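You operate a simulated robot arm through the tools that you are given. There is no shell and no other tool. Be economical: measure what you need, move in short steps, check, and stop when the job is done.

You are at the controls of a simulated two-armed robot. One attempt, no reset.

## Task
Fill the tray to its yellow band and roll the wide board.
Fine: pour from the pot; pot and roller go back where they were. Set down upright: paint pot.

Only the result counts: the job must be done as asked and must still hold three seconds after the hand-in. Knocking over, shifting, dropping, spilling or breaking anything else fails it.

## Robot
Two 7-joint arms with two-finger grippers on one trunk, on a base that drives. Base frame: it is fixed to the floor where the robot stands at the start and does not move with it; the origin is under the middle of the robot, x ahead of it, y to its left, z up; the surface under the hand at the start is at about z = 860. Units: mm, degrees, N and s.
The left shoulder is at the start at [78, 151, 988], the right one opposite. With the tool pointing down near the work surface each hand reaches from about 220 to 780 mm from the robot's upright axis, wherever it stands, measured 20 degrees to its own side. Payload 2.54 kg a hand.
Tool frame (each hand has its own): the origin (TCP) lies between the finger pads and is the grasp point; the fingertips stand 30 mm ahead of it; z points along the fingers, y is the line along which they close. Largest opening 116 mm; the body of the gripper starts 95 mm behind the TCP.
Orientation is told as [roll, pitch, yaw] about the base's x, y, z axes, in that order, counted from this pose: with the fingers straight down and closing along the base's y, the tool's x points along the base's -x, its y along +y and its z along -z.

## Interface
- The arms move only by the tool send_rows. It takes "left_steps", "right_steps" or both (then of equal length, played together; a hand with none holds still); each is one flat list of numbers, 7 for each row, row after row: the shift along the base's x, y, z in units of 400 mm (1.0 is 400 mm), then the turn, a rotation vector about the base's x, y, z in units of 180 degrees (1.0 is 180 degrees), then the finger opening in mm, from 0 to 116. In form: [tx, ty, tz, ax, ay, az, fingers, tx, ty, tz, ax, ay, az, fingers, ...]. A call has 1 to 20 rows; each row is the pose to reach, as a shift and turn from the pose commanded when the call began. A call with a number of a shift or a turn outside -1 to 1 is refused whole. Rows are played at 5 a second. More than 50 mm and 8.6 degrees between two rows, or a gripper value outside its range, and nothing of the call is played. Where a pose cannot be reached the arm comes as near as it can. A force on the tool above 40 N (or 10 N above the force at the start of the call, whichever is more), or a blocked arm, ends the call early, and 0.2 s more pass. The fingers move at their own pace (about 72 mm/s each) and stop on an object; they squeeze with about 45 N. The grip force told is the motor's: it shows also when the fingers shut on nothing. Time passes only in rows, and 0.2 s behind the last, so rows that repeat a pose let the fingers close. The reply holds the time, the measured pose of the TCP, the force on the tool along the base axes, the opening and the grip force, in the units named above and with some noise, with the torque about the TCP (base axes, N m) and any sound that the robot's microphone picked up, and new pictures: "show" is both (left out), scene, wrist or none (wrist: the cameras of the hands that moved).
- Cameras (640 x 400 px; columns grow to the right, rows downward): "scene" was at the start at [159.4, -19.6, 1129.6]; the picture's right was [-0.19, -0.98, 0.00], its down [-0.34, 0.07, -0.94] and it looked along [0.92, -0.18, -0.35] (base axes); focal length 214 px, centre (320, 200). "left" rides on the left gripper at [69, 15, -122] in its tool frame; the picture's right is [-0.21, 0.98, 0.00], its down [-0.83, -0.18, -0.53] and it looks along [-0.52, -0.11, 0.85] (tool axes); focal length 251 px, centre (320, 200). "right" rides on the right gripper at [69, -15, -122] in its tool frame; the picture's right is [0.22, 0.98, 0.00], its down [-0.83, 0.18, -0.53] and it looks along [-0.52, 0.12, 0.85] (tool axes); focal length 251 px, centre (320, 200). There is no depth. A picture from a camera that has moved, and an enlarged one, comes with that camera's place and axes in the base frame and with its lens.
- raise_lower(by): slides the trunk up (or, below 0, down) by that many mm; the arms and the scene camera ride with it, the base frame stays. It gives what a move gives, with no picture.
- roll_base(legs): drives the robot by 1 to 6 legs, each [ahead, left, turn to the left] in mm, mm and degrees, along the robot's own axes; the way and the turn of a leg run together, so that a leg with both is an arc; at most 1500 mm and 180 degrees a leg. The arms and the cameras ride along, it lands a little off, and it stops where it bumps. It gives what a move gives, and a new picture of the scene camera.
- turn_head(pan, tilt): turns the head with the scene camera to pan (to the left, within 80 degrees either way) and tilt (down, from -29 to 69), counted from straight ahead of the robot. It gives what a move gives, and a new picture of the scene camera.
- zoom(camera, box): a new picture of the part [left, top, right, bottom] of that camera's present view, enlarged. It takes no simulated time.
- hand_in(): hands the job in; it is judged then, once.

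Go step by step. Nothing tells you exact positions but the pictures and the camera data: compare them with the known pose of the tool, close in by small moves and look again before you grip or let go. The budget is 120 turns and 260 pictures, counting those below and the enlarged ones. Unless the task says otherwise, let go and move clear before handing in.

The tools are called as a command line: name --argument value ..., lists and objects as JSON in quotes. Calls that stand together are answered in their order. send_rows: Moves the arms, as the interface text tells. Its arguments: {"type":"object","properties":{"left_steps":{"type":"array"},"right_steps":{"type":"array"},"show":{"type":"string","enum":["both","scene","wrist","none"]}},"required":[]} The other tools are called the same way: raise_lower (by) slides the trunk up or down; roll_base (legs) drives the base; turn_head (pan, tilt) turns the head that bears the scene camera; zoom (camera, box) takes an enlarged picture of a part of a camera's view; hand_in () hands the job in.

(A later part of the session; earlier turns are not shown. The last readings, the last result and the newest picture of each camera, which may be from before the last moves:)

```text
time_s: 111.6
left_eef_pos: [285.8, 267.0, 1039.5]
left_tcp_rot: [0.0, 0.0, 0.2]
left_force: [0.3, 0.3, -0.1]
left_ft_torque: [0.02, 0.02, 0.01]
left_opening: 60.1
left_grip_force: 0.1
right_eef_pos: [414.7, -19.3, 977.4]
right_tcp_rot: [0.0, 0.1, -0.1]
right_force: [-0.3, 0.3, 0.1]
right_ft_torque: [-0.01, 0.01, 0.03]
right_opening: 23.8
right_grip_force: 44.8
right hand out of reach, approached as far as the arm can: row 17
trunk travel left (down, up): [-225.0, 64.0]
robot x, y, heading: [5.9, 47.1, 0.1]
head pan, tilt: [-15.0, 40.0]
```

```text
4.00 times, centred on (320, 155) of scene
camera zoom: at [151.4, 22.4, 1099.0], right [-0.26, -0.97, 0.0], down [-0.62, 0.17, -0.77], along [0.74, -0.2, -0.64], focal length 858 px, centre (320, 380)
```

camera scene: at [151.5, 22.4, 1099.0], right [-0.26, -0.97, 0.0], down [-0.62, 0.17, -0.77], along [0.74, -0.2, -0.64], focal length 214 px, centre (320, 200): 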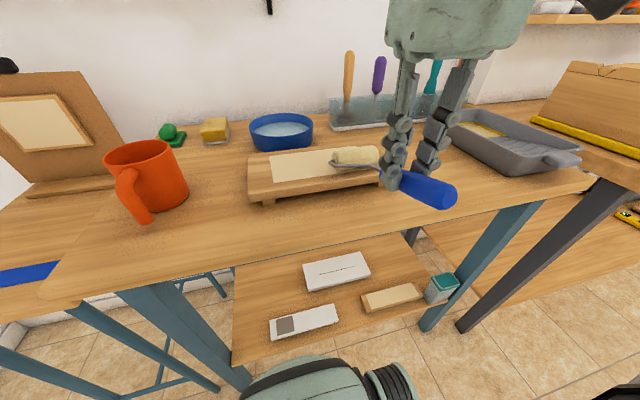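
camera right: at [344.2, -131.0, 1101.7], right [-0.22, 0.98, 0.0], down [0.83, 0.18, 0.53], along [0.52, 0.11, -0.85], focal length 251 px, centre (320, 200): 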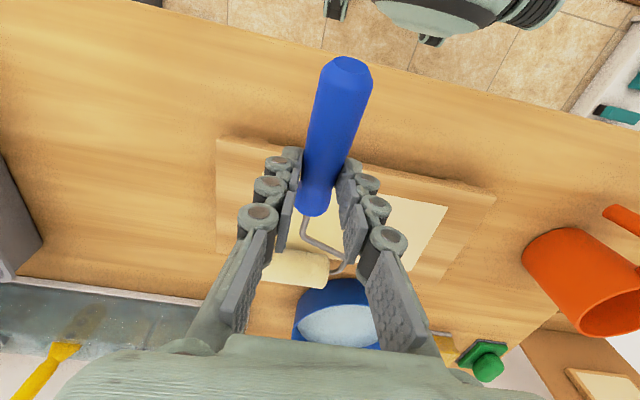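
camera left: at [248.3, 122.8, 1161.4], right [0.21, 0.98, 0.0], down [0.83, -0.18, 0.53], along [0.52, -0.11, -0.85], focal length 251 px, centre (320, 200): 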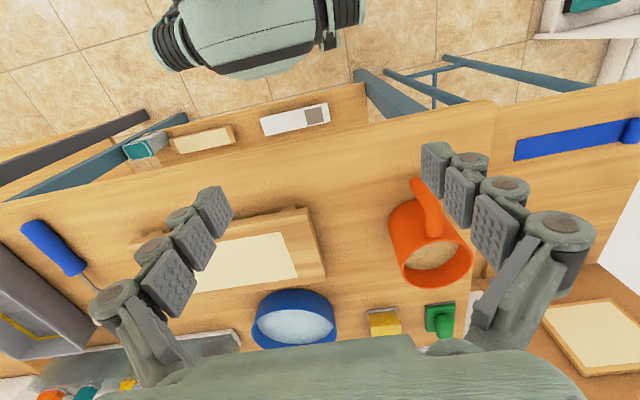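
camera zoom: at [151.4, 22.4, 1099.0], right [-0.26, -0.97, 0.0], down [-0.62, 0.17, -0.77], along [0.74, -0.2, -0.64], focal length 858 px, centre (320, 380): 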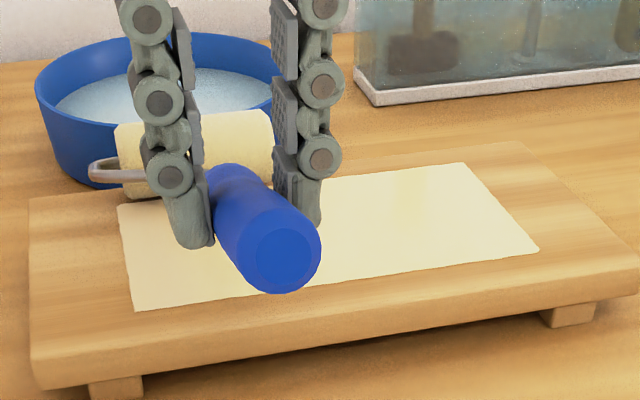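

Reach limit at the last bit of the left lane. Roll back, lift away and inspect the panel.

send_rows --right_steps '[-0.025, 0, -0.001, 0, 0, 0, 10, -0.065, 0, -0.001, 0, 0, 0, 10, -0.105, 0, -0.0005, 0, 0, 0, 10, -0.145, 0, 0, 0, 0, 0, 10, -0.185, 0, 0.0005, 0, 0, 0, 10, -0.22, 0, 0.0005, 0, 0, 0, 10, -0.22, 0, 0.05, 0, 0, 0, 10, -0.22, -0.1, 0.12, 0, 0, 0, 10, -0.22, -0.2, 0.16, 0, 0, 0, 10, -0.22, -0.3, 0.16, 0, 0, 0, 10, -0.22, -0.4, 0.16, 0, 0, 0, 10, -0.22, -0.5, 0.16, 0, 0, 0, 10]' --show "scene"

zoom --camera "scene" --box '[240, 105, 400, 205]'

```text
time_s: 114.2
left_eef_pos: [287.2, 268.8, 1041.0]
left_tcp_rot: [0.0, 0.0, 0.1]
left_force: [0.4, -0.8, 0.0]
left_ft_torque: [0.02, 0.0, -0.02]
left_opening: 60.0
left_grip_force: 0.0
right_eef_pos: [327.4, -216.5, 1042.5]
right_tcp_rot: [-0.1, 0.0, 0.0]
right_force: [0.5, 0.3, -1.1]
right_ft_torque: [0.04, 0.03, -0.01]
right_opening: 23.7
right_grip_force: 45.0
trunk travel left (down, up): [-225.0, 64.0]
robot x, y, heading: [2.7, 43.9, 0.1]
head pan, tilt: [-15.0, 40.0]
camera scene: at [151.4, 21.9, 1099.0], right [-0.26, -0.97, 0.0], down [-0.62, 0.17, -0.77], along [0.74, -0.2, -0.64], focal length 214 px, centre (320, 200)
```

scene: 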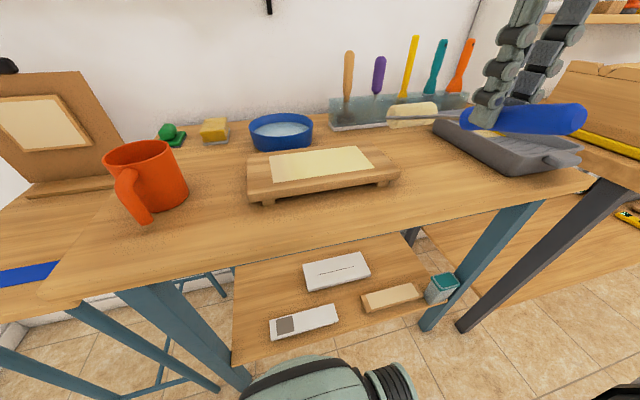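

```text
4.00 times, centred on (320, 155) of scene
camera zoom: at [151.4, 21.9, 1099.0], right [-0.26, -0.97, 0.0], down [-0.62, 0.17, -0.77], along [0.74, -0.2, -0.64], focal length 858 px, centre (320, 380)
```

zoom: 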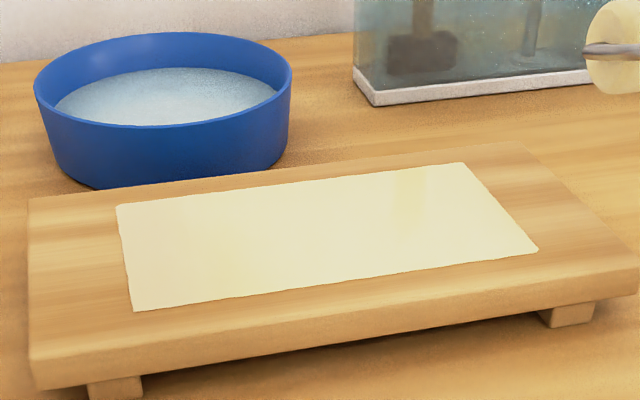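

zoom --camera "scene" --box '[262, 140, 324, 186]'

zoom --camera "scene" --box '[318, 140, 380, 186]'

zoom --camera "right" --box '[240, 180, 480, 330]'

```text
8.70 times, centred on (293, 163) of scene
camera zoom: at [151.4, 21.9, 1099.0], right [-0.26, -0.97, 0.0], down [-0.62, 0.17, -0.77], along [0.74, -0.2, -0.64], focal length 1865 px, centre (555, 522)
```

zoom: 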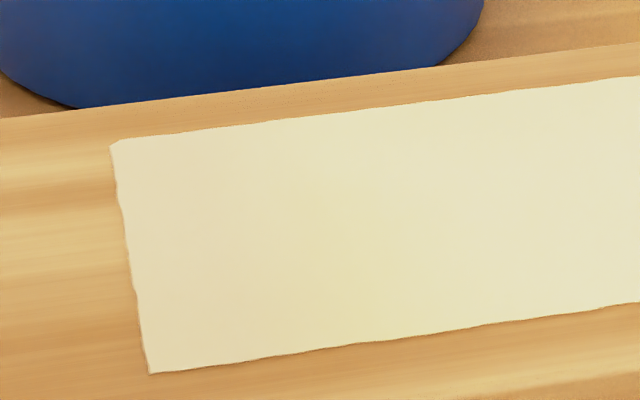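

```text
8.70 times, centred on (349, 163) of scene
camera zoom: at [151.4, 21.9, 1099.0], right [-0.26, -0.97, 0.0], down [-0.62, 0.17, -0.77], along [0.74, -0.2, -0.64], focal length 1865 px, centre (68, 522)
```

zoom: 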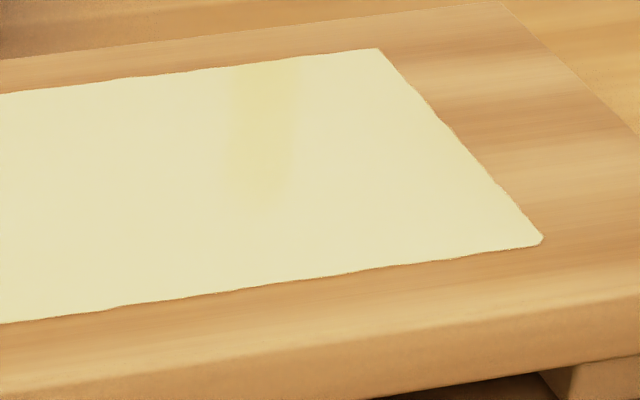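

```text
2.67 times, centred on (360, 255) of right
camera zoom: at [258.0, -231.9, 1166.3], right [-0.22, 0.98, 0.0], down [0.83, 0.18, 0.53], along [0.52, 0.11, -0.85], focal length 670 px, centre (213, 53)
```

zoom: 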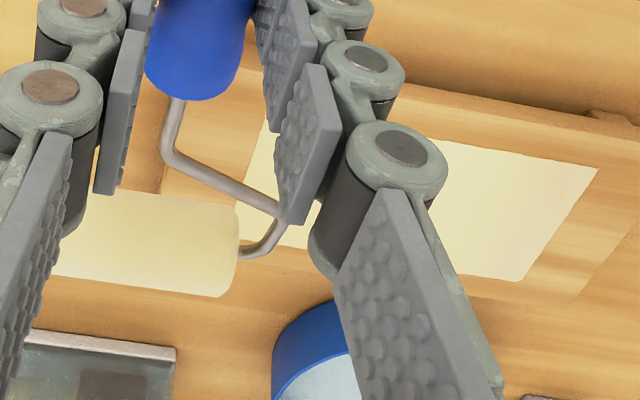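

The coating thins towards the left; the roller ran low. I'll reload from the tray and redo the lanes.

roll_base --legs '[[0, -205, 0]]'

turn_head --pan -35 --tilt 25

```text
time_s: 116.8
left_eef_pos: [286.5, 69.6, 1038.5]
left_tcp_rot: [0.0, 0.0, 0.0]
left_force: [0.6, 0.7, -0.7]
left_ft_torque: [0.02, 0.02, 0.0]
left_opening: 59.8
left_grip_force: 0.0
right_eef_pos: [326.3, -414.9, 1042.8]
right_tcp_rot: [0.0, 0.0, 0.0]
right_force: [0.2, 0.2, -2.3]
right_ft_torque: [-0.01, 0.03, 0.0]
right_opening: 23.9
right_grip_force: 45.3
trunk travel left (down, up): [-225.0, 64.0]
robot x, y, heading: [-0.0, -150.3, -0.1]
head pan, tilt: [-15.0, 40.0]
camera scene: at [151.7, -175.8, 1099.0], right [-0.26, -0.97, 0.0], down [-0.62, 0.17, -0.77], along [0.74, -0.2, -0.64], focal length 214 px, centre (320, 200)
```

scene: 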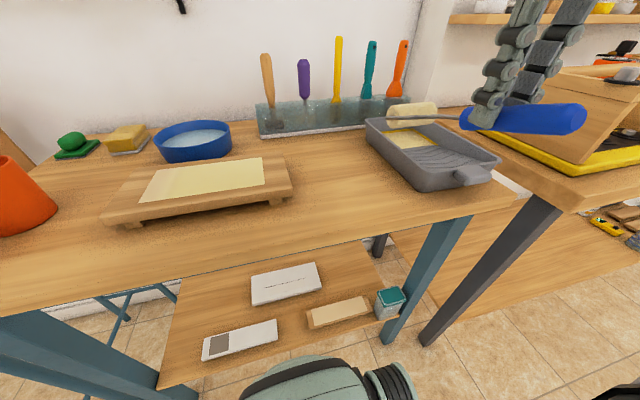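

```text
time_s: 117.6
left_eef_pos: [286.4, 69.6, 1039.4]
left_tcp_rot: [0.0, 0.0, 0.0]
left_force: [0.2, 0.0, -0.4]
left_ft_torque: [-0.02, 0.0, 0.02]
left_opening: 60.0
left_grip_force: 0.0
right_eef_pos: [326.0, -414.3, 1043.1]
right_tcp_rot: [-0.1, 0.0, 0.0]
right_force: [-0.3, 0.1, -1.1]
right_ft_torque: [0.05, 0.0, 0.03]
right_opening: 23.8
right_grip_force: 45.1
trunk travel left (down, up): [-225.0, 64.0]
robot x, y, heading: [1.5, -154.6, -0.2]
head pan, tilt: [-35.0, 25.0]
camera scene: at [145.1, -206.4, 1122.3], right [-0.57, -0.82, 0.0], down [-0.35, 0.24, -0.91], along [0.74, -0.52, -0.42], focal length 214 px, centre (320, 200)
```

scene: 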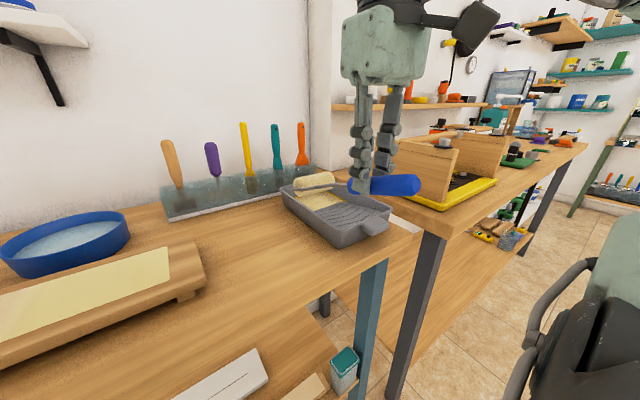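

send_rows --right_steps '[0.07, -0.06, 0, 0, 0, 0, 10, 0.15, -0.12, 0, 0, 0, 0, 10, 0.23, -0.18, 0, 0, 0, 0, 10, 0.3, -0.235, 0, 0, 0, 0, 10, 0.329, -0.235, -0.04, 0, 0, 0, 10, 0.329, -0.235, -0.12, 0, 0, 0, 10, 0.329, -0.235, -0.19, 0, 0, 0, 10, 0.329, -0.235, -0.225, 0, 0, 0, 10, 0.329, -0.235, -0.23, 0, 0, 0, 10, 0.3, -0.235, -0.23, 0, 0, 0, 10, 0.27, -0.235, -0.23, 0, 0, 0, 10, 0.3, -0.235, -0.23, 0, 0, 0, 10, 0.329, -0.235, -0.23, 0, 0, 0, 10, 0.3, -0.235, -0.23, 0, 0, 0, 10, 0.27, -0.235, -0.23, 0, 0, 0, 10, 0.3, -0.235, -0.23, 0, 0, 0, 10, 0.329, -0.235, -0.23, 0, 0, 0, 10]' --show "none"

zoom --camera "scene" --box '[270, 150, 390, 235]'

```text
time_s: 121.2
left_eef_pos: [287.8, 69.2, 1039.6]
left_tcp_rot: [0.0, 0.1, 0.0]
left_force: [0.6, 0.1, 1.0]
left_ft_torque: [-0.01, 0.01, -0.01]
left_opening: 60.1
left_grip_force: 0.0
right_eef_pos: [458.7, -506.7, 952.9]
right_tcp_rot: [-0.1, 0.0, 0.0]
right_force: [-0.6, -0.8, -0.5]
right_ft_torque: [0.01, 0.01, 0.02]
right_opening: 23.8
right_grip_force: 45.0
trunk travel left (down, up): [-225.0, 64.0]
robot x, y, heading: [2.1, -148.0, 0.2]
head pan, tilt: [-35.0, 25.0]
```

```text
4.71 times, centred on (330, 192) of scene
camera zoom: at [145.2, -206.4, 1122.3], right [-0.57, -0.82, 0.0], down [-0.35, 0.24, -0.91], along [0.74, -0.52, -0.42], focal length 1009 px, centre (273, 235)
```

zoom: 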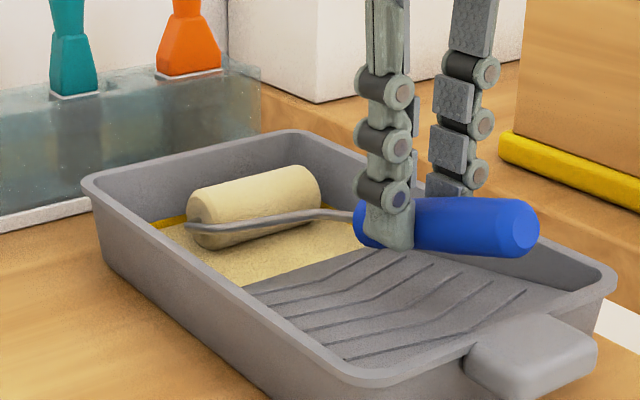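

Lower 2 mm for contact, roll a bit more, then lift.

send_rows --right_steps '[0, 0, -0.007, 0, 0, 0, 10, -0.03, 0, -0.007, 0, 0, 0, 10, -0.06, 0, -0.007, 0, 0, 0, 10, -0.03, 0, -0.007, 0, 0, 0, 10, 0, 0, -0.007, 0, 0, 0, 10, -0.03, 0, -0.007, 0, 0, 0, 10, -0.06, 0, -0.007, 0, 0, 0, 10, -0.03, 0, -0.007, 0, 0, 0, 10, 0, 0, -0.007, 0, 0, 0, 10, 0, 0, 0.05, 0, 0, 0, 10, 0, 0, 0.12, 0, 0, 0, 10, 0, 0, 0.2, 0, 0, 0, 10, -0.02, 0, 0.23, 0, 0, 0, 10, -0.02, 0, 0.23, 0, 0, 0, 10]' --show "none"

zoom --camera "scene" --box '[270, 140, 390, 230]'

zoom --camera "scene" --box '[0, 220, 220, 360]'

```text
time_s: 124.2
left_eef_pos: [288.2, 69.4, 1039.6]
left_tcp_rot: [0.1, 0.0, 0.0]
left_force: [0.5, 0.2, -0.6]
left_ft_torque: [0.01, 0.0, 0.0]
left_opening: 59.7
left_grip_force: 0.1
right_eef_pos: [449.6, -507.7, 1043.2]
right_tcp_rot: [-0.1, -0.1, 0.0]
right_force: [0.3, -1.4, -0.2]
right_ft_torque: [0.02, -0.01, -0.01]
right_opening: 23.8
right_grip_force: 44.7
trunk travel left (down, up): [-225.0, 64.0]
robot x, y, heading: [0.5, -149.1, -0.1]
head pan, tilt: [-35.0, 25.0]
```

```text
4.44 times, centred on (330, 185) of scene
camera zoom: at [145.1, -206.4, 1122.3], right [-0.57, -0.82, 0.0], down [-0.35, 0.24, -0.91], along [0.74, -0.52, -0.42], focal length 953 px, centre (276, 267)
```

zoom: 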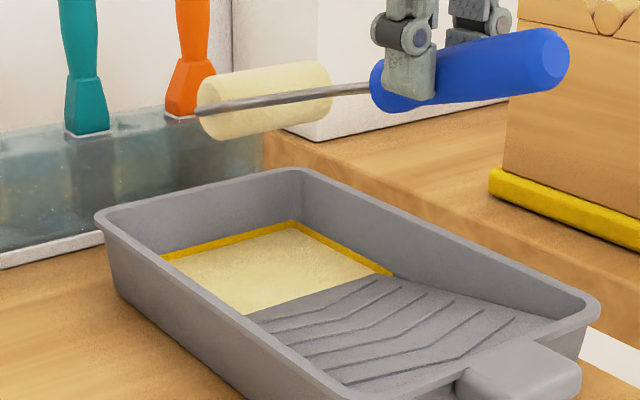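

```text
2.86 times, centred on (110, 290) of scene
camera zoom: at [145.1, -206.4, 1122.3], right [-0.57, -0.82, 0.0], down [-0.35, 0.24, -0.91], along [0.74, -0.52, -0.42], focal length 613 px, centre (920, -57)
```

zoom: 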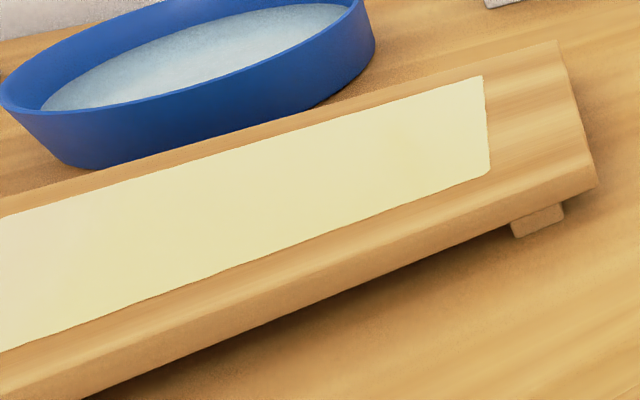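

The right two thirds are painted; the left third is faint. Drive left further so the left lane is fully in reach.

roll_base --legs '[[0, 260, 0]]'

turn_head --pan -15 --tilt 40

zoom --camera "scene" --box '[260, 120, 460, 245]'

```text
time_s: 127.3
left_eef_pos: [288.5, 329.8, 1040.1]
left_tcp_rot: [0.1, 0.0, -0.1]
left_force: [-0.3, 0.1, 0.8]
left_ft_torque: [-0.03, 0.02, 0.01]
left_opening: 59.9
left_grip_force: 0.0
right_eef_pos: [449.0, -248.0, 1043.1]
right_tcp_rot: [-0.1, 0.0, -0.2]
right_force: [-0.1, 0.2, -0.7]
right_ft_torque: [0.0, 0.03, -0.01]
right_opening: 23.9
right_grip_force: 44.7
trunk travel left (down, up): [-225.0, 64.0]
robot x, y, heading: [0.2, 110.1, -0.0]
head pan, tilt: [-35.0, 25.0]
camera scene: at [145.3, 54.9, 1122.3], right [-0.58, -0.82, 0.0], down [-0.35, 0.24, -0.91], along [0.74, -0.52, -0.42], focal length 214 px, centre (320, 200)
```

scene: 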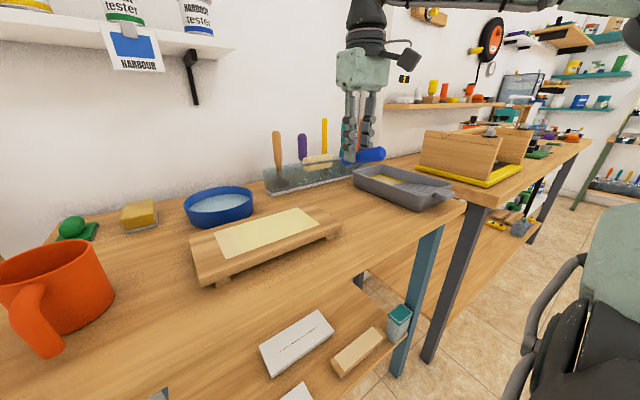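

```text
time_s: 128.1
left_eef_pos: [288.6, 331.0, 1039.3]
left_tcp_rot: [0.1, 0.0, -0.2]
left_force: [0.4, -0.3, 0.0]
left_ft_torque: [-0.01, 0.0, 0.03]
left_opening: 60.2
left_grip_force: 0.2
right_eef_pos: [450.5, -248.0, 1042.2]
right_tcp_rot: [0.0, 0.0, -0.2]
right_force: [-0.1, 0.8, -2.0]
right_ft_torque: [-0.01, 0.0, -0.03]
right_opening: 23.8
right_grip_force: 44.6
trunk travel left (down, up): [-225.0, 64.0]
robot x, y, heading: [0.3, 114.0, -0.3]
head pan, tilt: [-15.0, 40.0]
camera scene: at [152.0, 85.5, 1099.0], right [-0.26, -0.96, 0.0], down [-0.62, 0.17, -0.77], along [0.74, -0.2, -0.64], focal length 214 px, centre (320, 200)
```

scene: 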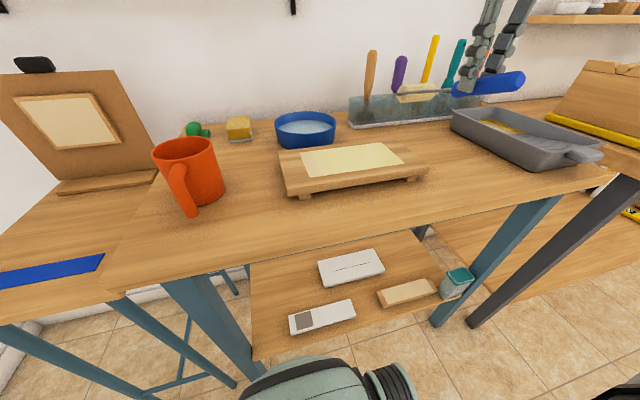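

```text
3.20 times, centred on (360, 182) of scene
camera zoom: at [152.0, 85.5, 1099.0], right [-0.26, -0.96, 0.0], down [-0.62, 0.17, -0.77], along [0.74, -0.2, -0.64], focal length 686 px, centre (192, 256)
```

zoom: 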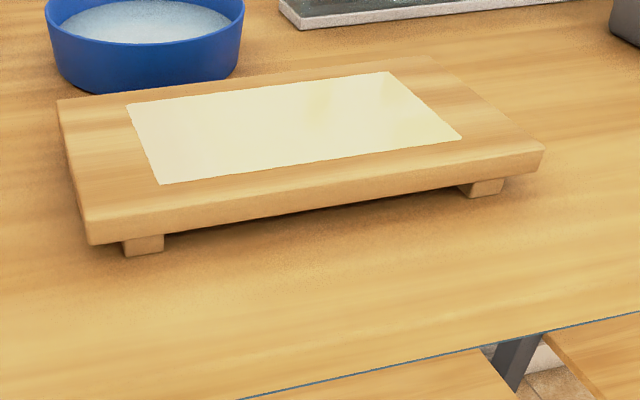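

send_rows --right_steps '[-0.08, 0.08, 0, 0, 0, 0, 10, -0.16, 0.16, 0, 0, 0, 0, 10, -0.24, 0.25, 0, 0, 0, 0, 10, -0.3, 0.34, 0, 0, 0, 0.001, 10, -0.325, 0.44, 0, 0, 0, 0.001, 10, -0.325, 0.53, 0, 0, 0, 0.001, 10, -0.325, 0.585, -0.03, 0, 0, 0.001, 10, -0.325, 0.585, -0.1, 0, 0, 0.001, 10, -0.325, 0.585, -0.145, 0, 0, 0.001, 10, -0.325, 0.585, -0.158, 0, 0, 0.001, 10, -0.325, 0.585, -0.158, 0, 0, 0.001, 10]' --show "none"

zoom --camera "scene" --box '[260, 120, 420, 220]'

```text
time_s: 130.5
left_eef_pos: [287.8, 330.4, 1039.9]
left_tcp_rot: [0.0, 0.0, -0.2]
left_force: [0.4, -0.1, -0.7]
left_ft_torque: [-0.01, -0.01, 0.03]
left_opening: 59.6
left_grip_force: 0.0
right_eef_pos: [320.2, -14.0, 976.6]
right_tcp_rot: [0.0, 0.0, -0.1]
right_force: [-0.6, -0.2, -1.1]
right_ft_torque: [0.01, -0.02, -0.02]
right_opening: 23.7
right_grip_force: 45.4
trunk travel left (down, up): [-225.0, 64.0]
robot x, y, heading: [2.3, 108.9, -0.2]
head pan, tilt: [-15.0, 40.0]
```

```text
4.00 times, centred on (340, 170) of scene
camera zoom: at [152.0, 85.6, 1099.0], right [-0.26, -0.97, 0.0], down [-0.62, 0.17, -0.77], along [0.74, -0.2, -0.64], focal length 858 px, centre (240, 320)
```

zoom: 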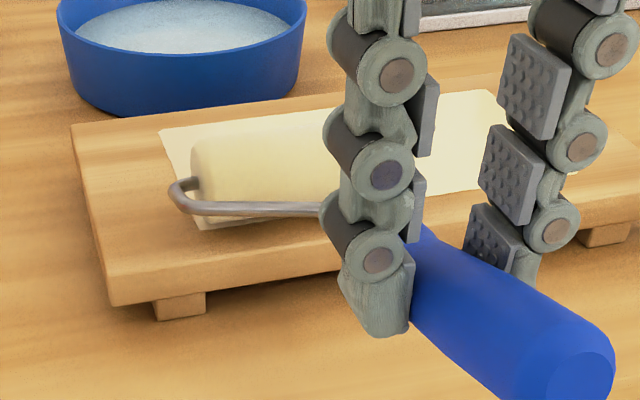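

send_rows --right_steps '[0, 0, -0.003, 0, 0, 0, 10, 0, 0, -0.005, 0, 0, 0, 10, 0, 0, -0.005, 0, 0, 0, 10]' --show "none"

```text
time_s: 131.3
left_eef_pos: [289.4, 330.0, 1039.5]
left_tcp_rot: [0.0, 0.0, -0.2]
left_force: [0.3, -0.1, 0.6]
left_ft_torque: [0.02, -0.02, 0.01]
left_opening: 59.9
left_grip_force: 0.0
right_eef_pos: [320.1, -15.5, 975.9]
right_tcp_rot: [-0.1, 0.1, -0.2]
right_force: [-0.1, 0.9, -1.0]
right_ft_torque: [0.01, 0.03, 0.01]
right_opening: 23.9
right_grip_force: 45.1
trunk travel left (down, up): [-225.0, 64.0]
robot x, y, heading: [0.6, 111.4, -0.4]
head pan, tilt: [-15.0, 40.0]
```

send_rows --right_steps '[0, 0, -0.003, 0, 0, 0, 10, 0, 0, -0.005, 0, 0, 0, 10, 0, 0, -0.005, 0, 0, 0, 10]' --show "none"

```text
time_s: 132.1
left_eef_pos: [288.2, 331.5, 1039.4]
left_tcp_rot: [0.0, 0.0, -0.2]
left_force: [0.7, 0.2, -0.7]
left_ft_torque: [0.02, 0.03, 0.02]
left_opening: 60.2
left_grip_force: 0.1
right_eef_pos: [319.9, -13.5, 975.2]
right_tcp_rot: [-0.2, 0.1, -0.1]
right_force: [-0.2, -0.5, -1.3]
right_ft_torque: [0.01, 0.03, 0.05]
right_opening: 23.5
right_grip_force: 45.5
trunk travel left (down, up): [-225.0, 64.0]
robot x, y, heading: [2.1, 108.6, -0.2]
head pan, tilt: [-15.0, 40.0]
```

send_rows --right_steps '[0, 0, -0.003, 0, 0, 0, 10, 0, 0, -0.005, 0, 0, 0, 10, 0, 0, -0.005, 0, 0, 0, 10]' --show "none"

zoom --camera "scene" --box '[280, 140, 360, 190]'

```text
time_s: 132.9
left_eef_pos: [288.4, 330.6, 1040.1]
left_tcp_rot: [0.0, -0.1, -0.1]
left_force: [0.2, 0.1, -0.9]
left_ft_torque: [-0.01, -0.01, 0.04]
left_opening: 60.2
left_grip_force: 0.0
right_eef_pos: [321.1, -13.5, 973.5]
right_tcp_rot: [-0.1, -0.1, -0.1]
right_force: [0.5, -2.0, 2.1]
right_ft_torque: [-0.02, -0.33, -0.19]
right_opening: 23.8
right_grip_force: 45.4
trunk travel left (down, up): [-225.0, 64.0]
robot x, y, heading: [0.6, 112.2, -0.3]
head pan, tilt: [-15.0, 40.0]
```

```text
8.00 times, centred on (320, 165) of scene
camera zoom: at [151.8, 85.5, 1099.1], right [-0.26, -0.97, 0.0], down [-0.62, 0.17, -0.77], along [0.74, -0.2, -0.64], focal length 1716 px, centre (320, 480)
```

zoom: 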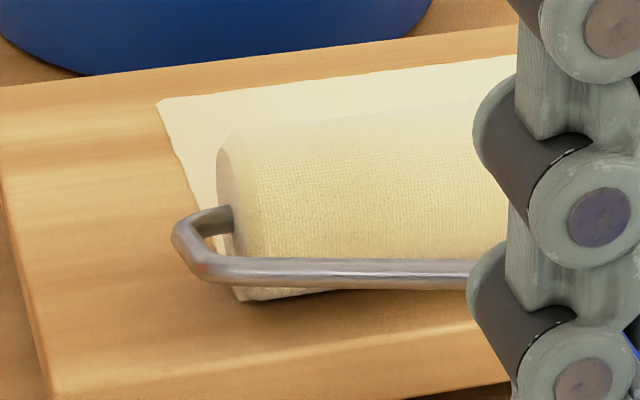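

Light contact now at 973.5. Roll the left lane forward, shifted 3 mm left.

send_rows --right_steps '[0, 0.004, 0.001, 0, 0, 0, 10, 0.04, 0.008, 0, 0, 0, 0, 10, 0.08, 0.008, 0, 0, 0, 0, 10, 0.12, 0.008, -0.0005, 0, 0, 0, 10, 0.16, 0.008, -0.001, 0, 0, 0, 10, 0.2, 0.008, -0.0015, 0, 0, 0, 10, 0.228, 0.008, -0.0015, 0, 0, 0, 10]' --show "none"

zoom --camera "scene" --box '[270, 120, 430, 220]'

```text
time_s: 134.5
left_eef_pos: [287.5, 330.8, 1040.4]
left_tcp_rot: [-0.1, 0.0, -0.1]
left_force: [-1.1, 1.0, -0.4]
left_ft_torque: [0.01, 0.01, -0.02]
left_opening: 60.0
left_grip_force: 0.1
right_eef_pos: [410.3, -12.2, 974.1]
right_tcp_rot: [-0.2, 0.2, -0.1]
right_force: [0.1, 0.3, -0.2]
right_ft_torque: [-0.04, 0.04, -0.03]
right_opening: 23.9
right_grip_force: 45.2
trunk travel left (down, up): [-225.0, 64.0]
robot x, y, heading: [0.4, 112.8, -0.2]
head pan, tilt: [-15.0, 40.0]
```

```text
4.00 times, centred on (350, 170) of scene
camera zoom: at [152.1, 85.7, 1098.9], right [-0.26, -0.97, 0.0], down [-0.62, 0.17, -0.77], along [0.74, -0.2, -0.64], focal length 858 px, centre (200, 320)
```

zoom: 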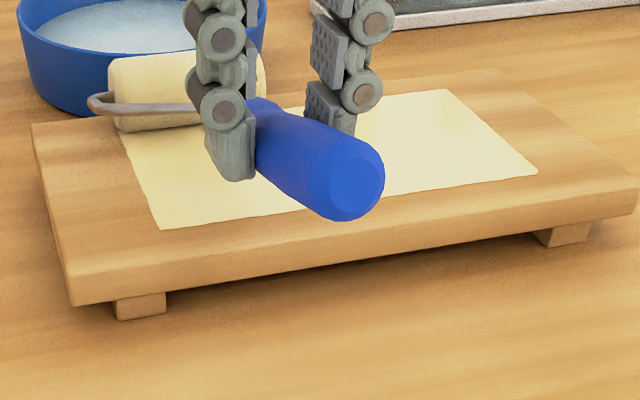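

send_rows --right_steps '[0, 0, -0.004, 0, 0, 0, 10, -0.03, 0, -0.004, 0, 0, 0, 10, 0, 0, -0.004, 0, 0, 0, 10]' --show "none"

```text
time_s: 135.3
left_eef_pos: [287.2, 329.1, 1040.0]
left_tcp_rot: [0.0, 0.0, -0.3]
left_force: [-0.4, -0.1, -0.1]
left_ft_torque: [0.01, 0.02, 0.02]
left_opening: 60.0
left_grip_force: 0.1
right_eef_pos: [409.5, -11.8, 972.7]
right_tcp_rot: [0.0, -0.1, -0.2]
right_force: [0.0, -2.2, 3.5]
right_ft_torque: [-0.09, -0.59, -0.27]
right_opening: 24.0
right_grip_force: 45.6
trunk travel left (down, up): [-225.0, 64.0]
robot x, y, heading: [0.8, 109.4, -0.3]
head pan, tilt: [-15.0, 40.0]
```

Good contact at the far end; roll back, adjusting height gradually, then forward and back once more.

send_rows --right_steps '[-0.04, 0, 0.0005, 0, 0, 0, 10, -0.08, 0, 0.0015, 0, 0, 0, 10, -0.12, 0, 0.0025, 0, 0, 0, 10, -0.16, 0, 0.0035, 0, 0, 0, 10, -0.2, 0, 0.0045, 0, 0, 0, 10, -0.228, 0, 0.005, 0, 0, 0, 10]' --show "none"

zoom --camera "scene" --box '[270, 120, 430, 220]'

```text
time_s: 136.7
left_eef_pos: [287.9, 331.5, 1039.2]
left_tcp_rot: [0.0, 0.0, -0.2]
left_force: [-0.1, -0.2, -0.2]
left_ft_torque: [0.04, -0.01, -0.01]
left_opening: 60.0
left_grip_force: 0.0
right_eef_pos: [319.6, -10.1, 976.0]
right_tcp_rot: [-0.1, 0.0, 0.0]
right_force: [-0.4, 0.3, -1.2]
right_ft_torque: [0.0, -0.01, 0.01]
right_opening: 24.0
right_grip_force: 45.1
trunk travel left (down, up): [-225.0, 64.0]
robot x, y, heading: [-2.4, 109.5, -0.1]
head pan, tilt: [-15.0, 40.0]
```

```text
4.00 times, centred on (350, 170) of scene
camera zoom: at [151.9, 85.6, 1099.0], right [-0.26, -0.97, 0.0], down [-0.62, 0.17, -0.77], along [0.74, -0.2, -0.64], focal length 858 px, centre (200, 320)
```

zoom: 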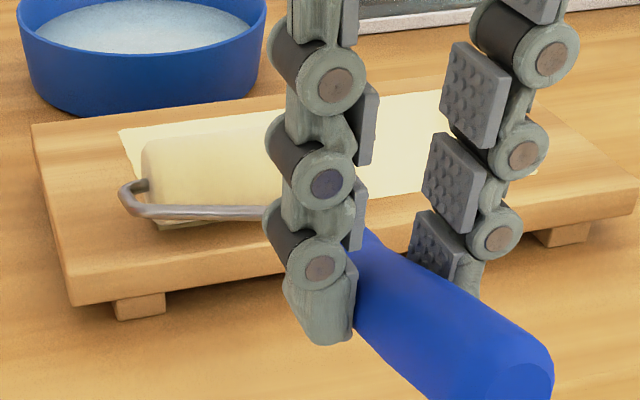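

send_rows --right_steps '[0, 0, -0.004, 0, 0, 0, 10, 0, 0, -0.006, 0, 0, 0, 10, 0, 0, -0.006, 0, 0, 0, 10]' --show "none"

```text
time_s: 137.5
left_eef_pos: [288.5, 330.0, 1040.2]
left_tcp_rot: [0.1, 0.0, -0.2]
left_force: [0.4, -0.2, 0.6]
left_ft_torque: [0.0, 0.02, -0.04]
left_opening: 60.2
left_grip_force: 0.0
right_eef_pos: [320.4, -9.5, 972.7]
right_tcp_rot: [0.0, -0.1, -0.1]
right_force: [-0.5, -0.1, 3.0]
right_ft_torque: [-0.01, -0.52, -0.04]
right_opening: 23.8
right_grip_force: 45.3
trunk travel left (down, up): [-225.0, 64.0]
robot x, y, heading: [5.1, 108.9, -0.1]
head pan, tilt: [-15.0, 40.0]
```

Steady 4 N contact. Roll forward and back at constant height.

send_rows --right_steps '[0.04, 0, 0, 0, 0, 0, 10, 0.08, 0, 0, 0, 0, 0, 10, 0.12, 0, 0, 0, 0, 0, 10, 0.16, 0, 0, 0, 0, 0, 10, 0.2, 0, 0, 0, 0, 0, 10, 0.228, 0, 0, 0, 0, 0, 10, 0.228, 0, 0, 0, 0, 0, 10, 0.2, 0, 0, 0, 0, 0, 10, 0.16, 0, 0, 0, 0, 0, 10, 0.12, 0, 0, 0, 0, 0, 10]' --show "none"

zoom --camera "scene" --box '[270, 120, 430, 220]'

```text
time_s: 139.7
left_eef_pos: [289.4, 331.3, 1039.3]
left_tcp_rot: [0.0, 0.1, -0.2]
left_force: [-0.7, -0.2, 0.9]
left_ft_torque: [-0.04, -0.01, 0.03]
left_opening: 60.3
left_grip_force: 0.2
right_eef_pos: [367.1, -10.6, 970.1]
right_tcp_rot: [-0.1, 0.0, -0.1]
right_force: [1.1, -1.3, 5.1]
right_ft_torque: [-0.12, -0.78, -0.22]
right_opening: 23.6
right_grip_force: 45.0
trunk travel left (down, up): [-225.0, 64.0]
robot x, y, heading: [-1.9, 105.2, -0.2]
head pan, tilt: [-15.0, 40.0]
```

```text
4.00 times, centred on (350, 170) of scene
camera zoom: at [151.7, 85.5, 1099.0], right [-0.26, -0.97, 0.0], down [-0.62, 0.17, -0.77], along [0.74, -0.2, -0.64], focal length 858 px, centre (200, 320)
```

zoom: 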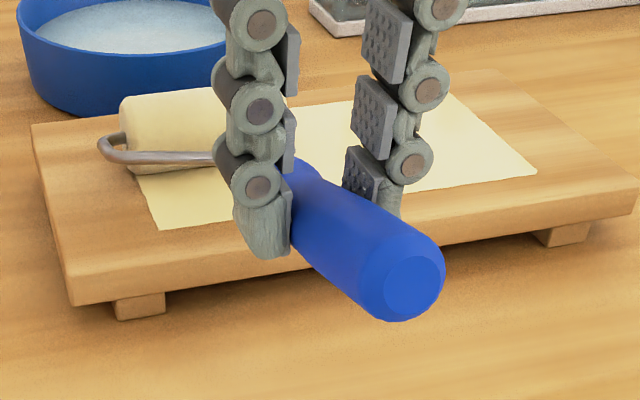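

Left lane now looks coated. Finish it, then redo the middle lane.

send_rows --right_steps '[-0.04, 0, 0.001, 0, 0, 0, 10, -0.08, 0, 0.001, 0, 0, 0, 10, -0.12, 0, 0.001, 0, 0, 0, 10, -0.12, 0, 0.02, 0, 0, 0, 10, -0.12, -0.07, 0.02, 0, 0, 0, 10, -0.12, -0.138, 0.02, 0, 0, 0, 10, -0.12, -0.138, 0.008, 0, 0, 0, 10, -0.12, -0.138, 0.001, 0, 0, 0, 10, -0.12, -0.138, 0.001, 0, 0, 0, 10]' --show "scene"

zoom --camera "scene" --box '[270, 120, 430, 220]'

```text
time_s: 141.7
left_eef_pos: [287.7, 329.6, 1039.4]
left_tcp_rot: [-0.1, 0.0, -0.2]
left_force: [0.3, 0.1, 0.6]
left_ft_torque: [0.02, 0.01, 0.03]
left_opening: 60.1
left_grip_force: 0.1
right_eef_pos: [320.2, -65.2, 970.9]
right_tcp_rot: [-0.1, 0.0, -0.1]
right_force: [0.3, 0.1, -0.5]
right_ft_torque: [0.03, 0.0, -0.03]
right_opening: 23.6
right_grip_force: 45.2
trunk travel left (down, up): [-225.0, 64.0]
robot x, y, heading: [1.2, 114.5, -0.2]
head pan, tilt: [-15.0, 40.0]
camera scene: at [152.0, 85.6, 1099.0], right [-0.26, -0.97, 0.0], down [-0.62, 0.17, -0.77], along [0.74, -0.2, -0.64], focal length 214 px, centre (320, 200)
```

scene: 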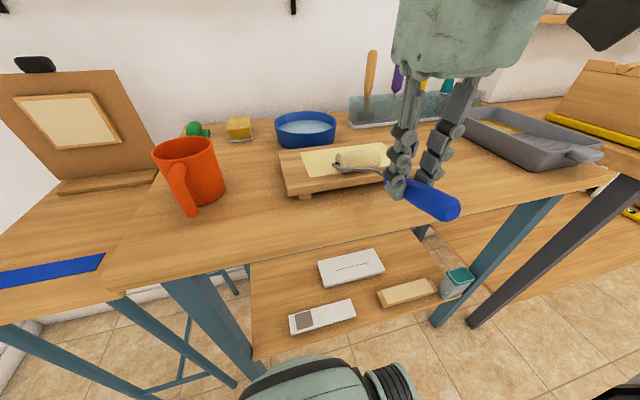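

```text
4.00 times, centred on (350, 170) of scene
camera zoom: at [152.0, 85.6, 1099.0], right [-0.26, -0.97, 0.0], down [-0.62, 0.17, -0.77], along [0.74, -0.2, -0.64], focal length 858 px, centre (200, 320)
```

zoom: 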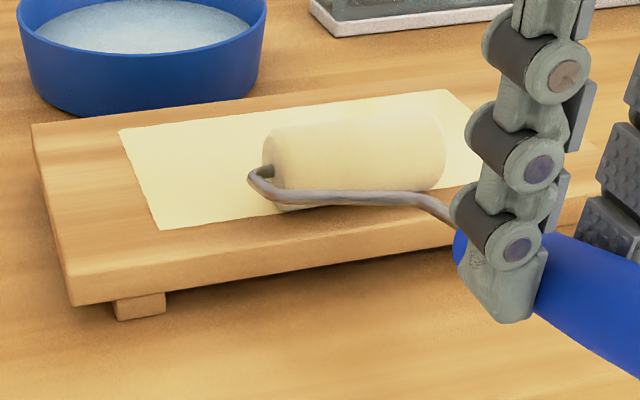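

Left lane is clearly painted. Lower for contact on the middle lane and roll.

send_rows --right_steps '[0, 0, -0.004, 0, 0, 0, 10, 0, 0, -0.007, 0, 0, 0, 10, 0, 0, -0.007, 0, 0, 0, 10]' --show "none"

```text
time_s: 142.5
left_eef_pos: [287.9, 329.7, 1039.9]
left_tcp_rot: [0.0, 0.0, -0.3]
left_force: [-0.2, -0.8, -0.4]
left_ft_torque: [0.01, 0.0, 0.0]
left_opening: 60.2
left_grip_force: 0.0
right_eef_pos: [320.4, -65.8, 969.5]
right_tcp_rot: [-0.1, -0.2, 0.0]
right_force: [0.8, 0.0, 8.6]
right_ft_torque: [0.01, -1.42, 0.05]
right_opening: 23.7
right_grip_force: 44.9
trunk travel left (down, up): [-225.0, 64.0]
robot x, y, heading: [1.6, 109.5, -0.1]
head pan, tilt: [-15.0, 40.0]
```

send_rows --right_steps '[0.02, 0, 0.0025, 0, 0, 0, 10, 0.06, 0, 0.0025, 0, 0, 0, 10, 0.1, 0, 0.0025, 0, 0, 0, 10, 0.14, 0, 0.002, 0, 0, 0, 10, 0.18, 0, 0.0015, 0, 0, 0, 10, 0.228, 0, 0.001, 0, 0, 0, 10, 0.228, 0, 0.001, 0, 0, 0, 10]' --show "none"

zoom --camera "scene" --box '[270, 120, 430, 220]'

```text
time_s: 144.1
left_eef_pos: [288.7, 331.1, 1040.7]
left_tcp_rot: [0.0, 0.0, -0.2]
left_force: [-0.1, 0.2, -0.4]
left_ft_torque: [-0.04, 0.01, 0.0]
left_opening: 59.9
left_grip_force: 0.1
right_eef_pos: [412.4, -65.3, 969.6]
right_tcp_rot: [-0.1, 0.0, 0.0]
right_force: [0.9, 0.4, 0.4]
right_ft_torque: [-0.01, -0.2, -0.06]
right_opening: 23.7
right_grip_force: 45.1
trunk travel left (down, up): [-225.0, 64.0]
robot x, y, heading: [1.7, 107.7, 0.1]
head pan, tilt: [-15.0, 40.0]
```

```text
4.00 times, centred on (350, 170) of scene
camera zoom: at [151.9, 85.6, 1099.0], right [-0.26, -0.97, 0.0], down [-0.62, 0.17, -0.77], along [0.74, -0.2, -0.64], focal length 858 px, centre (200, 320)
```

zoom: 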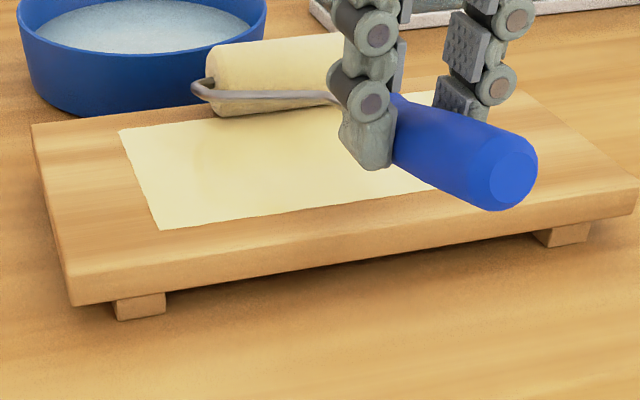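

send_rows --right_steps '[0, 0, -0.003, 0, 0, 0, 10, -0.04, 0, -0.003, 0, 0, 0, 10, -0.08, 0, -0.002, 0, 0, 0, 10, -0.12, 0, -0.001, 0, 0, 0, 10, -0.16, 0, -0.001, 0, 0, 0, 10, -0.2, 0, 0, 0, 0, 0, 10, -0.228, 0, 0, 0, 0, 0, 10, -0.228, 0, 0.02, 0, 0, 0, 10, -0.228, -0.07, 0.02, 0, 0, 0, 10, -0.228, -0.133, 0.02, 0, 0, 0, 10, -0.228, -0.133, 0.007, 0, 0, 0, 10, -0.228, -0.133, -0.002, 0, 0, 0, 10, -0.228, -0.133, -0.002, 0, 0, 0, 10]' --show "none"

zoom --camera "scene" --box '[270, 120, 430, 220]'

```text
time_s: 146.9
left_eef_pos: [288.4, 330.0, 1039.5]
left_tcp_rot: [0.0, 0.1, -0.1]
left_force: [-0.3, -0.6, 0.2]
left_ft_torque: [0.02, 0.03, 0.0]
left_opening: 60.0
left_grip_force: 0.1
right_eef_pos: [319.9, -118.8, 969.2]
right_tcp_rot: [-0.2, 0.0, 0.0]
right_force: [0.4, 0.2, -0.8]
right_ft_torque: [0.0, 0.01, -0.02]
right_opening: 23.6
right_grip_force: 44.5
trunk travel left (down, up): [-225.0, 64.0]
robot x, y, heading: [4.4, 109.6, -0.3]
head pan, tilt: [-15.0, 40.0]
```

```text
4.00 times, centred on (350, 170) of scene
camera zoom: at [152.0, 85.6, 1099.0], right [-0.26, -0.97, 0.0], down [-0.62, 0.17, -0.77], along [0.74, -0.2, -0.64], focal length 858 px, centre (200, 320)
```

zoom: 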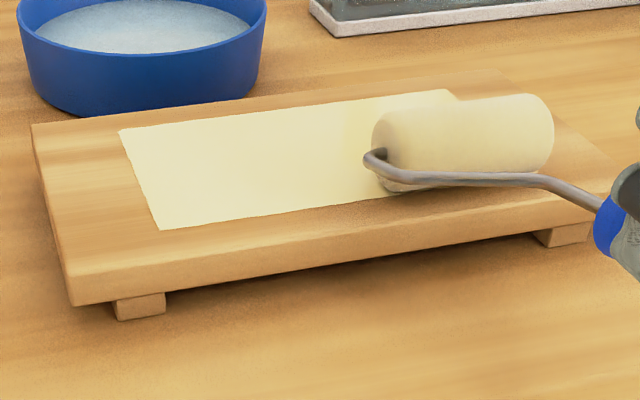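

send_rows --right_steps '[0, 0.01, -0.003, 0, 0, 0, 10, 0, 0.01, -0.005, 0, 0, 0, 10, 0, 0.01, -0.005, 0, 0, 0, 10]' --show "none"

```text
time_s: 147.7
left_eef_pos: [288.3, 330.6, 1040.4]
left_tcp_rot: [0.0, 0.0, -0.3]
left_force: [-0.9, -0.1, -0.8]
left_ft_torque: [0.02, 0.01, 0.01]
left_opening: 60.1
left_grip_force: 0.2
right_eef_pos: [318.6, -113.6, 968.1]
right_tcp_rot: [-0.1, -0.2, 0.0]
right_force: [-0.4, -1.0, 5.1]
right_ft_torque: [-0.07, -0.86, -0.18]
right_opening: 23.8
right_grip_force: 45.0
trunk travel left (down, up): [-225.0, 64.0]
robot x, y, heading: [3.0, 111.1, -0.1]
head pan, tilt: [-15.0, 40.0]
```

Good 6 N contact. Roll the right lane forward and back at this height.

send_rows --right_steps '[0.04, 0, 0.0005, 0, 0, 0, 10, 0.08, 0, 0.0005, 0, 0, 0, 10, 0.12, 0, 0, 0, 0, 0, 10, 0.16, 0, -0.0005, 0, 0, 0, 10, 0.2, 0, -0.001, 0, 0, 0, 10, 0.23, 0, -0.001, 0, 0, 0, 10, 0.2, 0, -0.0015, 0, 0, 0, 10, 0.16, 0, -0.0015, 0, 0, 0, 10, 0.12, 0, -0.001, 0, 0, 0, 10, 0.08, 0, -0.001, 0, 0, 0, 10, 0.04, 0, 0, 0, 0, 0, 10, 0, 0, 0, 0, 0, 0, 10]' --show "none"

zoom --camera "scene" --box '[270, 120, 430, 220]'

```text
time_s: 150.3
left_eef_pos: [288.3, 331.0, 1039.5]
left_tcp_rot: [0.1, 0.0, -0.1]
left_force: [-0.6, -0.7, 0.3]
left_ft_torque: [-0.03, -0.01, -0.02]
left_opening: 59.7
left_grip_force: 0.0
right_eef_pos: [318.3, -114.6, 966.3]
right_tcp_rot: [-0.1, 0.0, -0.2]
right_force: [-0.1, 0.1, -1.1]
right_ft_torque: [0.03, 0.04, 0.03]
right_opening: 23.6
right_grip_force: 45.0
trunk travel left (down, up): [-225.0, 64.0]
robot x, y, heading: [2.3, 109.9, -0.4]
head pan, tilt: [-15.0, 40.0]
```

```text
4.00 times, centred on (350, 170) of scene
camera zoom: at [151.9, 85.5, 1099.0], right [-0.26, -0.97, 0.0], down [-0.62, 0.17, -0.77], along [0.74, -0.2, -0.64], focal length 858 px, centre (200, 320)
```

zoom: 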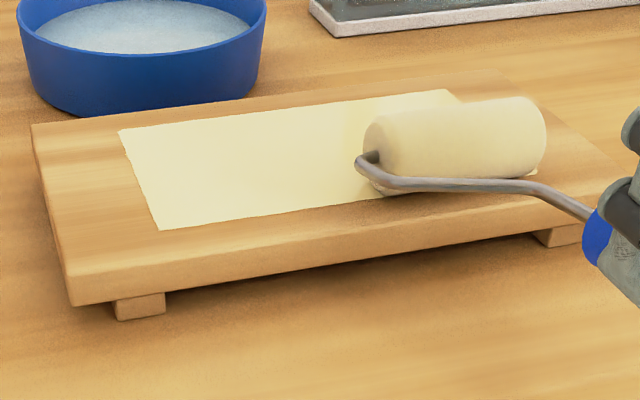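

Lift and inspect.

send_rows --right_steps '[0, 0, 0.05, 0, 0, 0, 10, 0, -0.05, 0.13, 0, 0, 0, 10, 0, -0.15, 0.19, 0, 0, 0, 10, 0, -0.25, 0.19, 0, 0, 0, 10, 0, -0.35, 0.19, 0, 0, 0, 10, 0, -0.42, 0.19, 0, 0, 0, 10]' --show "wrist"

zoom --camera "scene" --box '[290, 135, 410, 200]'

zoom --camera "scene" --box '[340, 135, 410, 180]'

```text
time_s: 151.7
left_eef_pos: [288.4, 330.3, 1039.6]
left_tcp_rot: [0.0, -0.1, -0.2]
left_force: [-0.3, -0.2, -0.4]
left_ft_torque: [0.0, 0.01, 0.02]
left_opening: 60.0
left_grip_force: 0.2
right_eef_pos: [320.7, -284.3, 1042.6]
right_tcp_rot: [-0.1, 0.0, -0.1]
right_force: [0.5, 0.0, -0.7]
right_ft_torque: [0.0, 0.02, 0.0]
right_opening: 23.7
right_grip_force: 45.2
trunk travel left (down, up): [-225.0, 64.0]
robot x, y, heading: [0.1, 110.5, -0.1]
head pan, tilt: [-15.0, 40.0]
camera right: at [251.7, -298.7, 1166.7], right [-0.21, 0.98, 0.0], down [0.83, 0.18, 0.53], along [0.52, 0.11, -0.85], focal length 251 px, centre (320, 200)
```

right: 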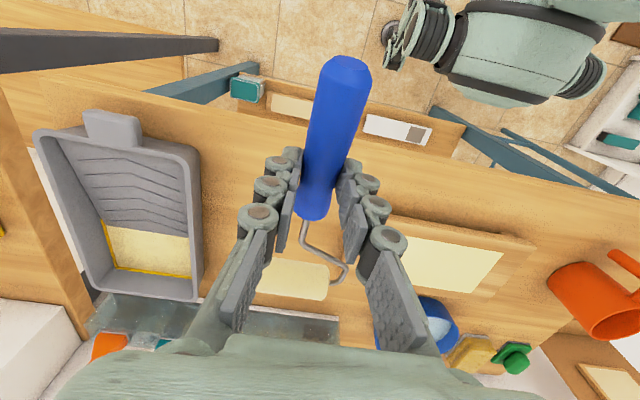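

```text
5.33 times, centred on (350, 168) of scene
camera zoom: at [151.9, 85.4, 1099.0], right [-0.26, -0.97, 0.0], down [-0.62, 0.17, -0.77], along [0.74, -0.2, -0.64], focal length 1144 px, centre (160, 373)
```

zoom: 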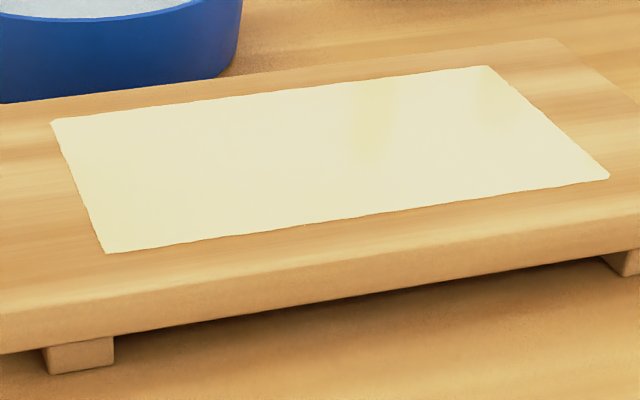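

```text
8.89 times, centred on (375, 158) of scene
camera zoom: at [151.9, 85.4, 1099.0], right [-0.26, -0.97, 0.0], down [-0.62, 0.17, -0.77], along [0.74, -0.2, -0.64], focal length 1906 px, centre (-169, 578)
```

zoom: 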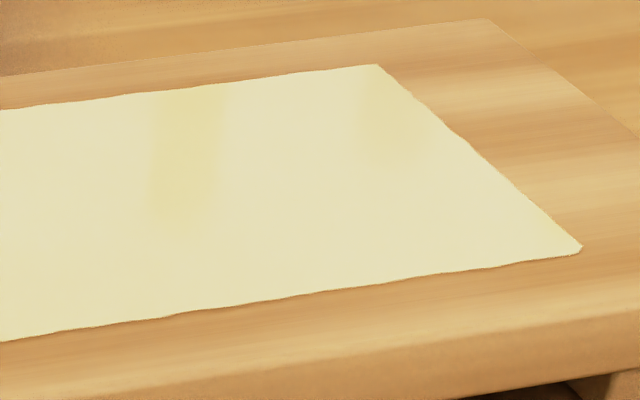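

The panel looks evenly coated (the darker patches are glossy reflections of brush handles). Checking left part and edges closely.

zoom --camera "scene" --box '[294, 140, 364, 185]'

zoom --camera "right" --box '[370, 210, 530, 310]'

zoom --camera "right" --box '[60, 190, 220, 320]'

```text
8.89 times, centred on (329, 162) of scene
camera zoom: at [151.9, 85.4, 1099.0], right [-0.26, -0.97, 0.0], down [-0.62, 0.17, -0.77], along [0.74, -0.2, -0.64], focal length 1906 px, centre (240, 533)
```

zoom: 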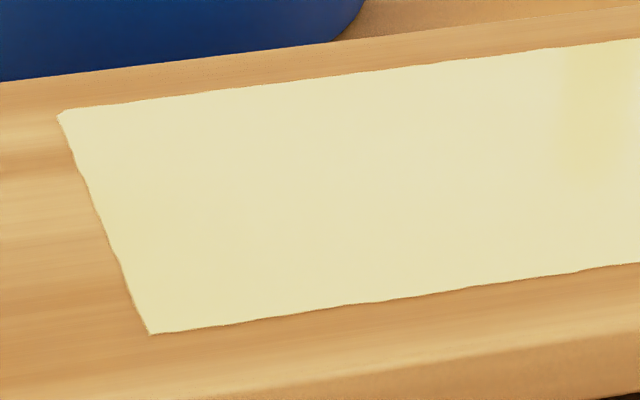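

```text
4.00 times, centred on (450, 260) of right
camera zoom: at [251.7, -298.7, 1166.7], right [-0.21, 0.98, 0.0], down [0.83, 0.18, 0.53], along [0.52, 0.11, -0.85], focal length 1006 px, centre (-200, -40)
```

zoom: 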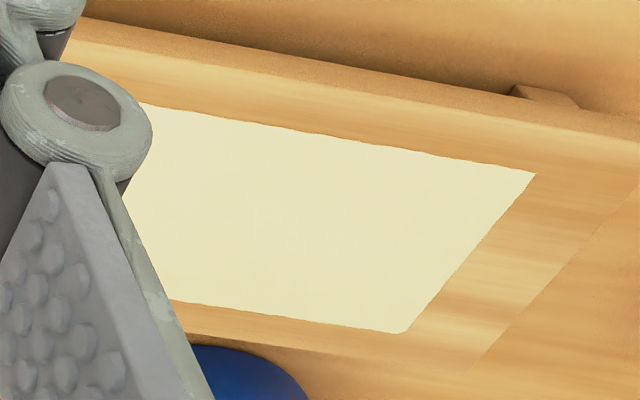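

```text
3.08 times, centred on (140, 255) of right
camera zoom: at [251.7, -298.7, 1166.7], right [-0.21, 0.98, 0.0], down [0.83, 0.18, 0.53], along [0.52, 0.11, -0.85], focal length 774 px, centre (874, 31)
```

zoom: 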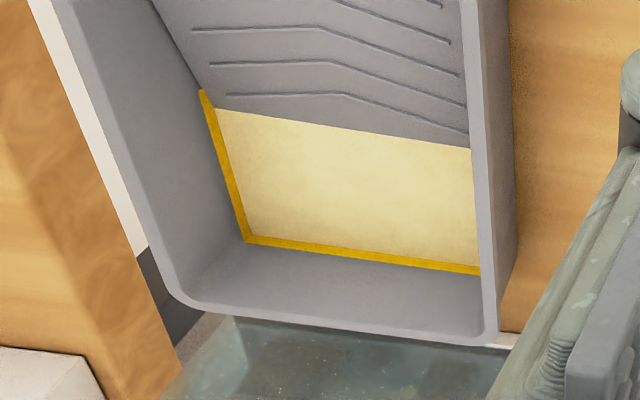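

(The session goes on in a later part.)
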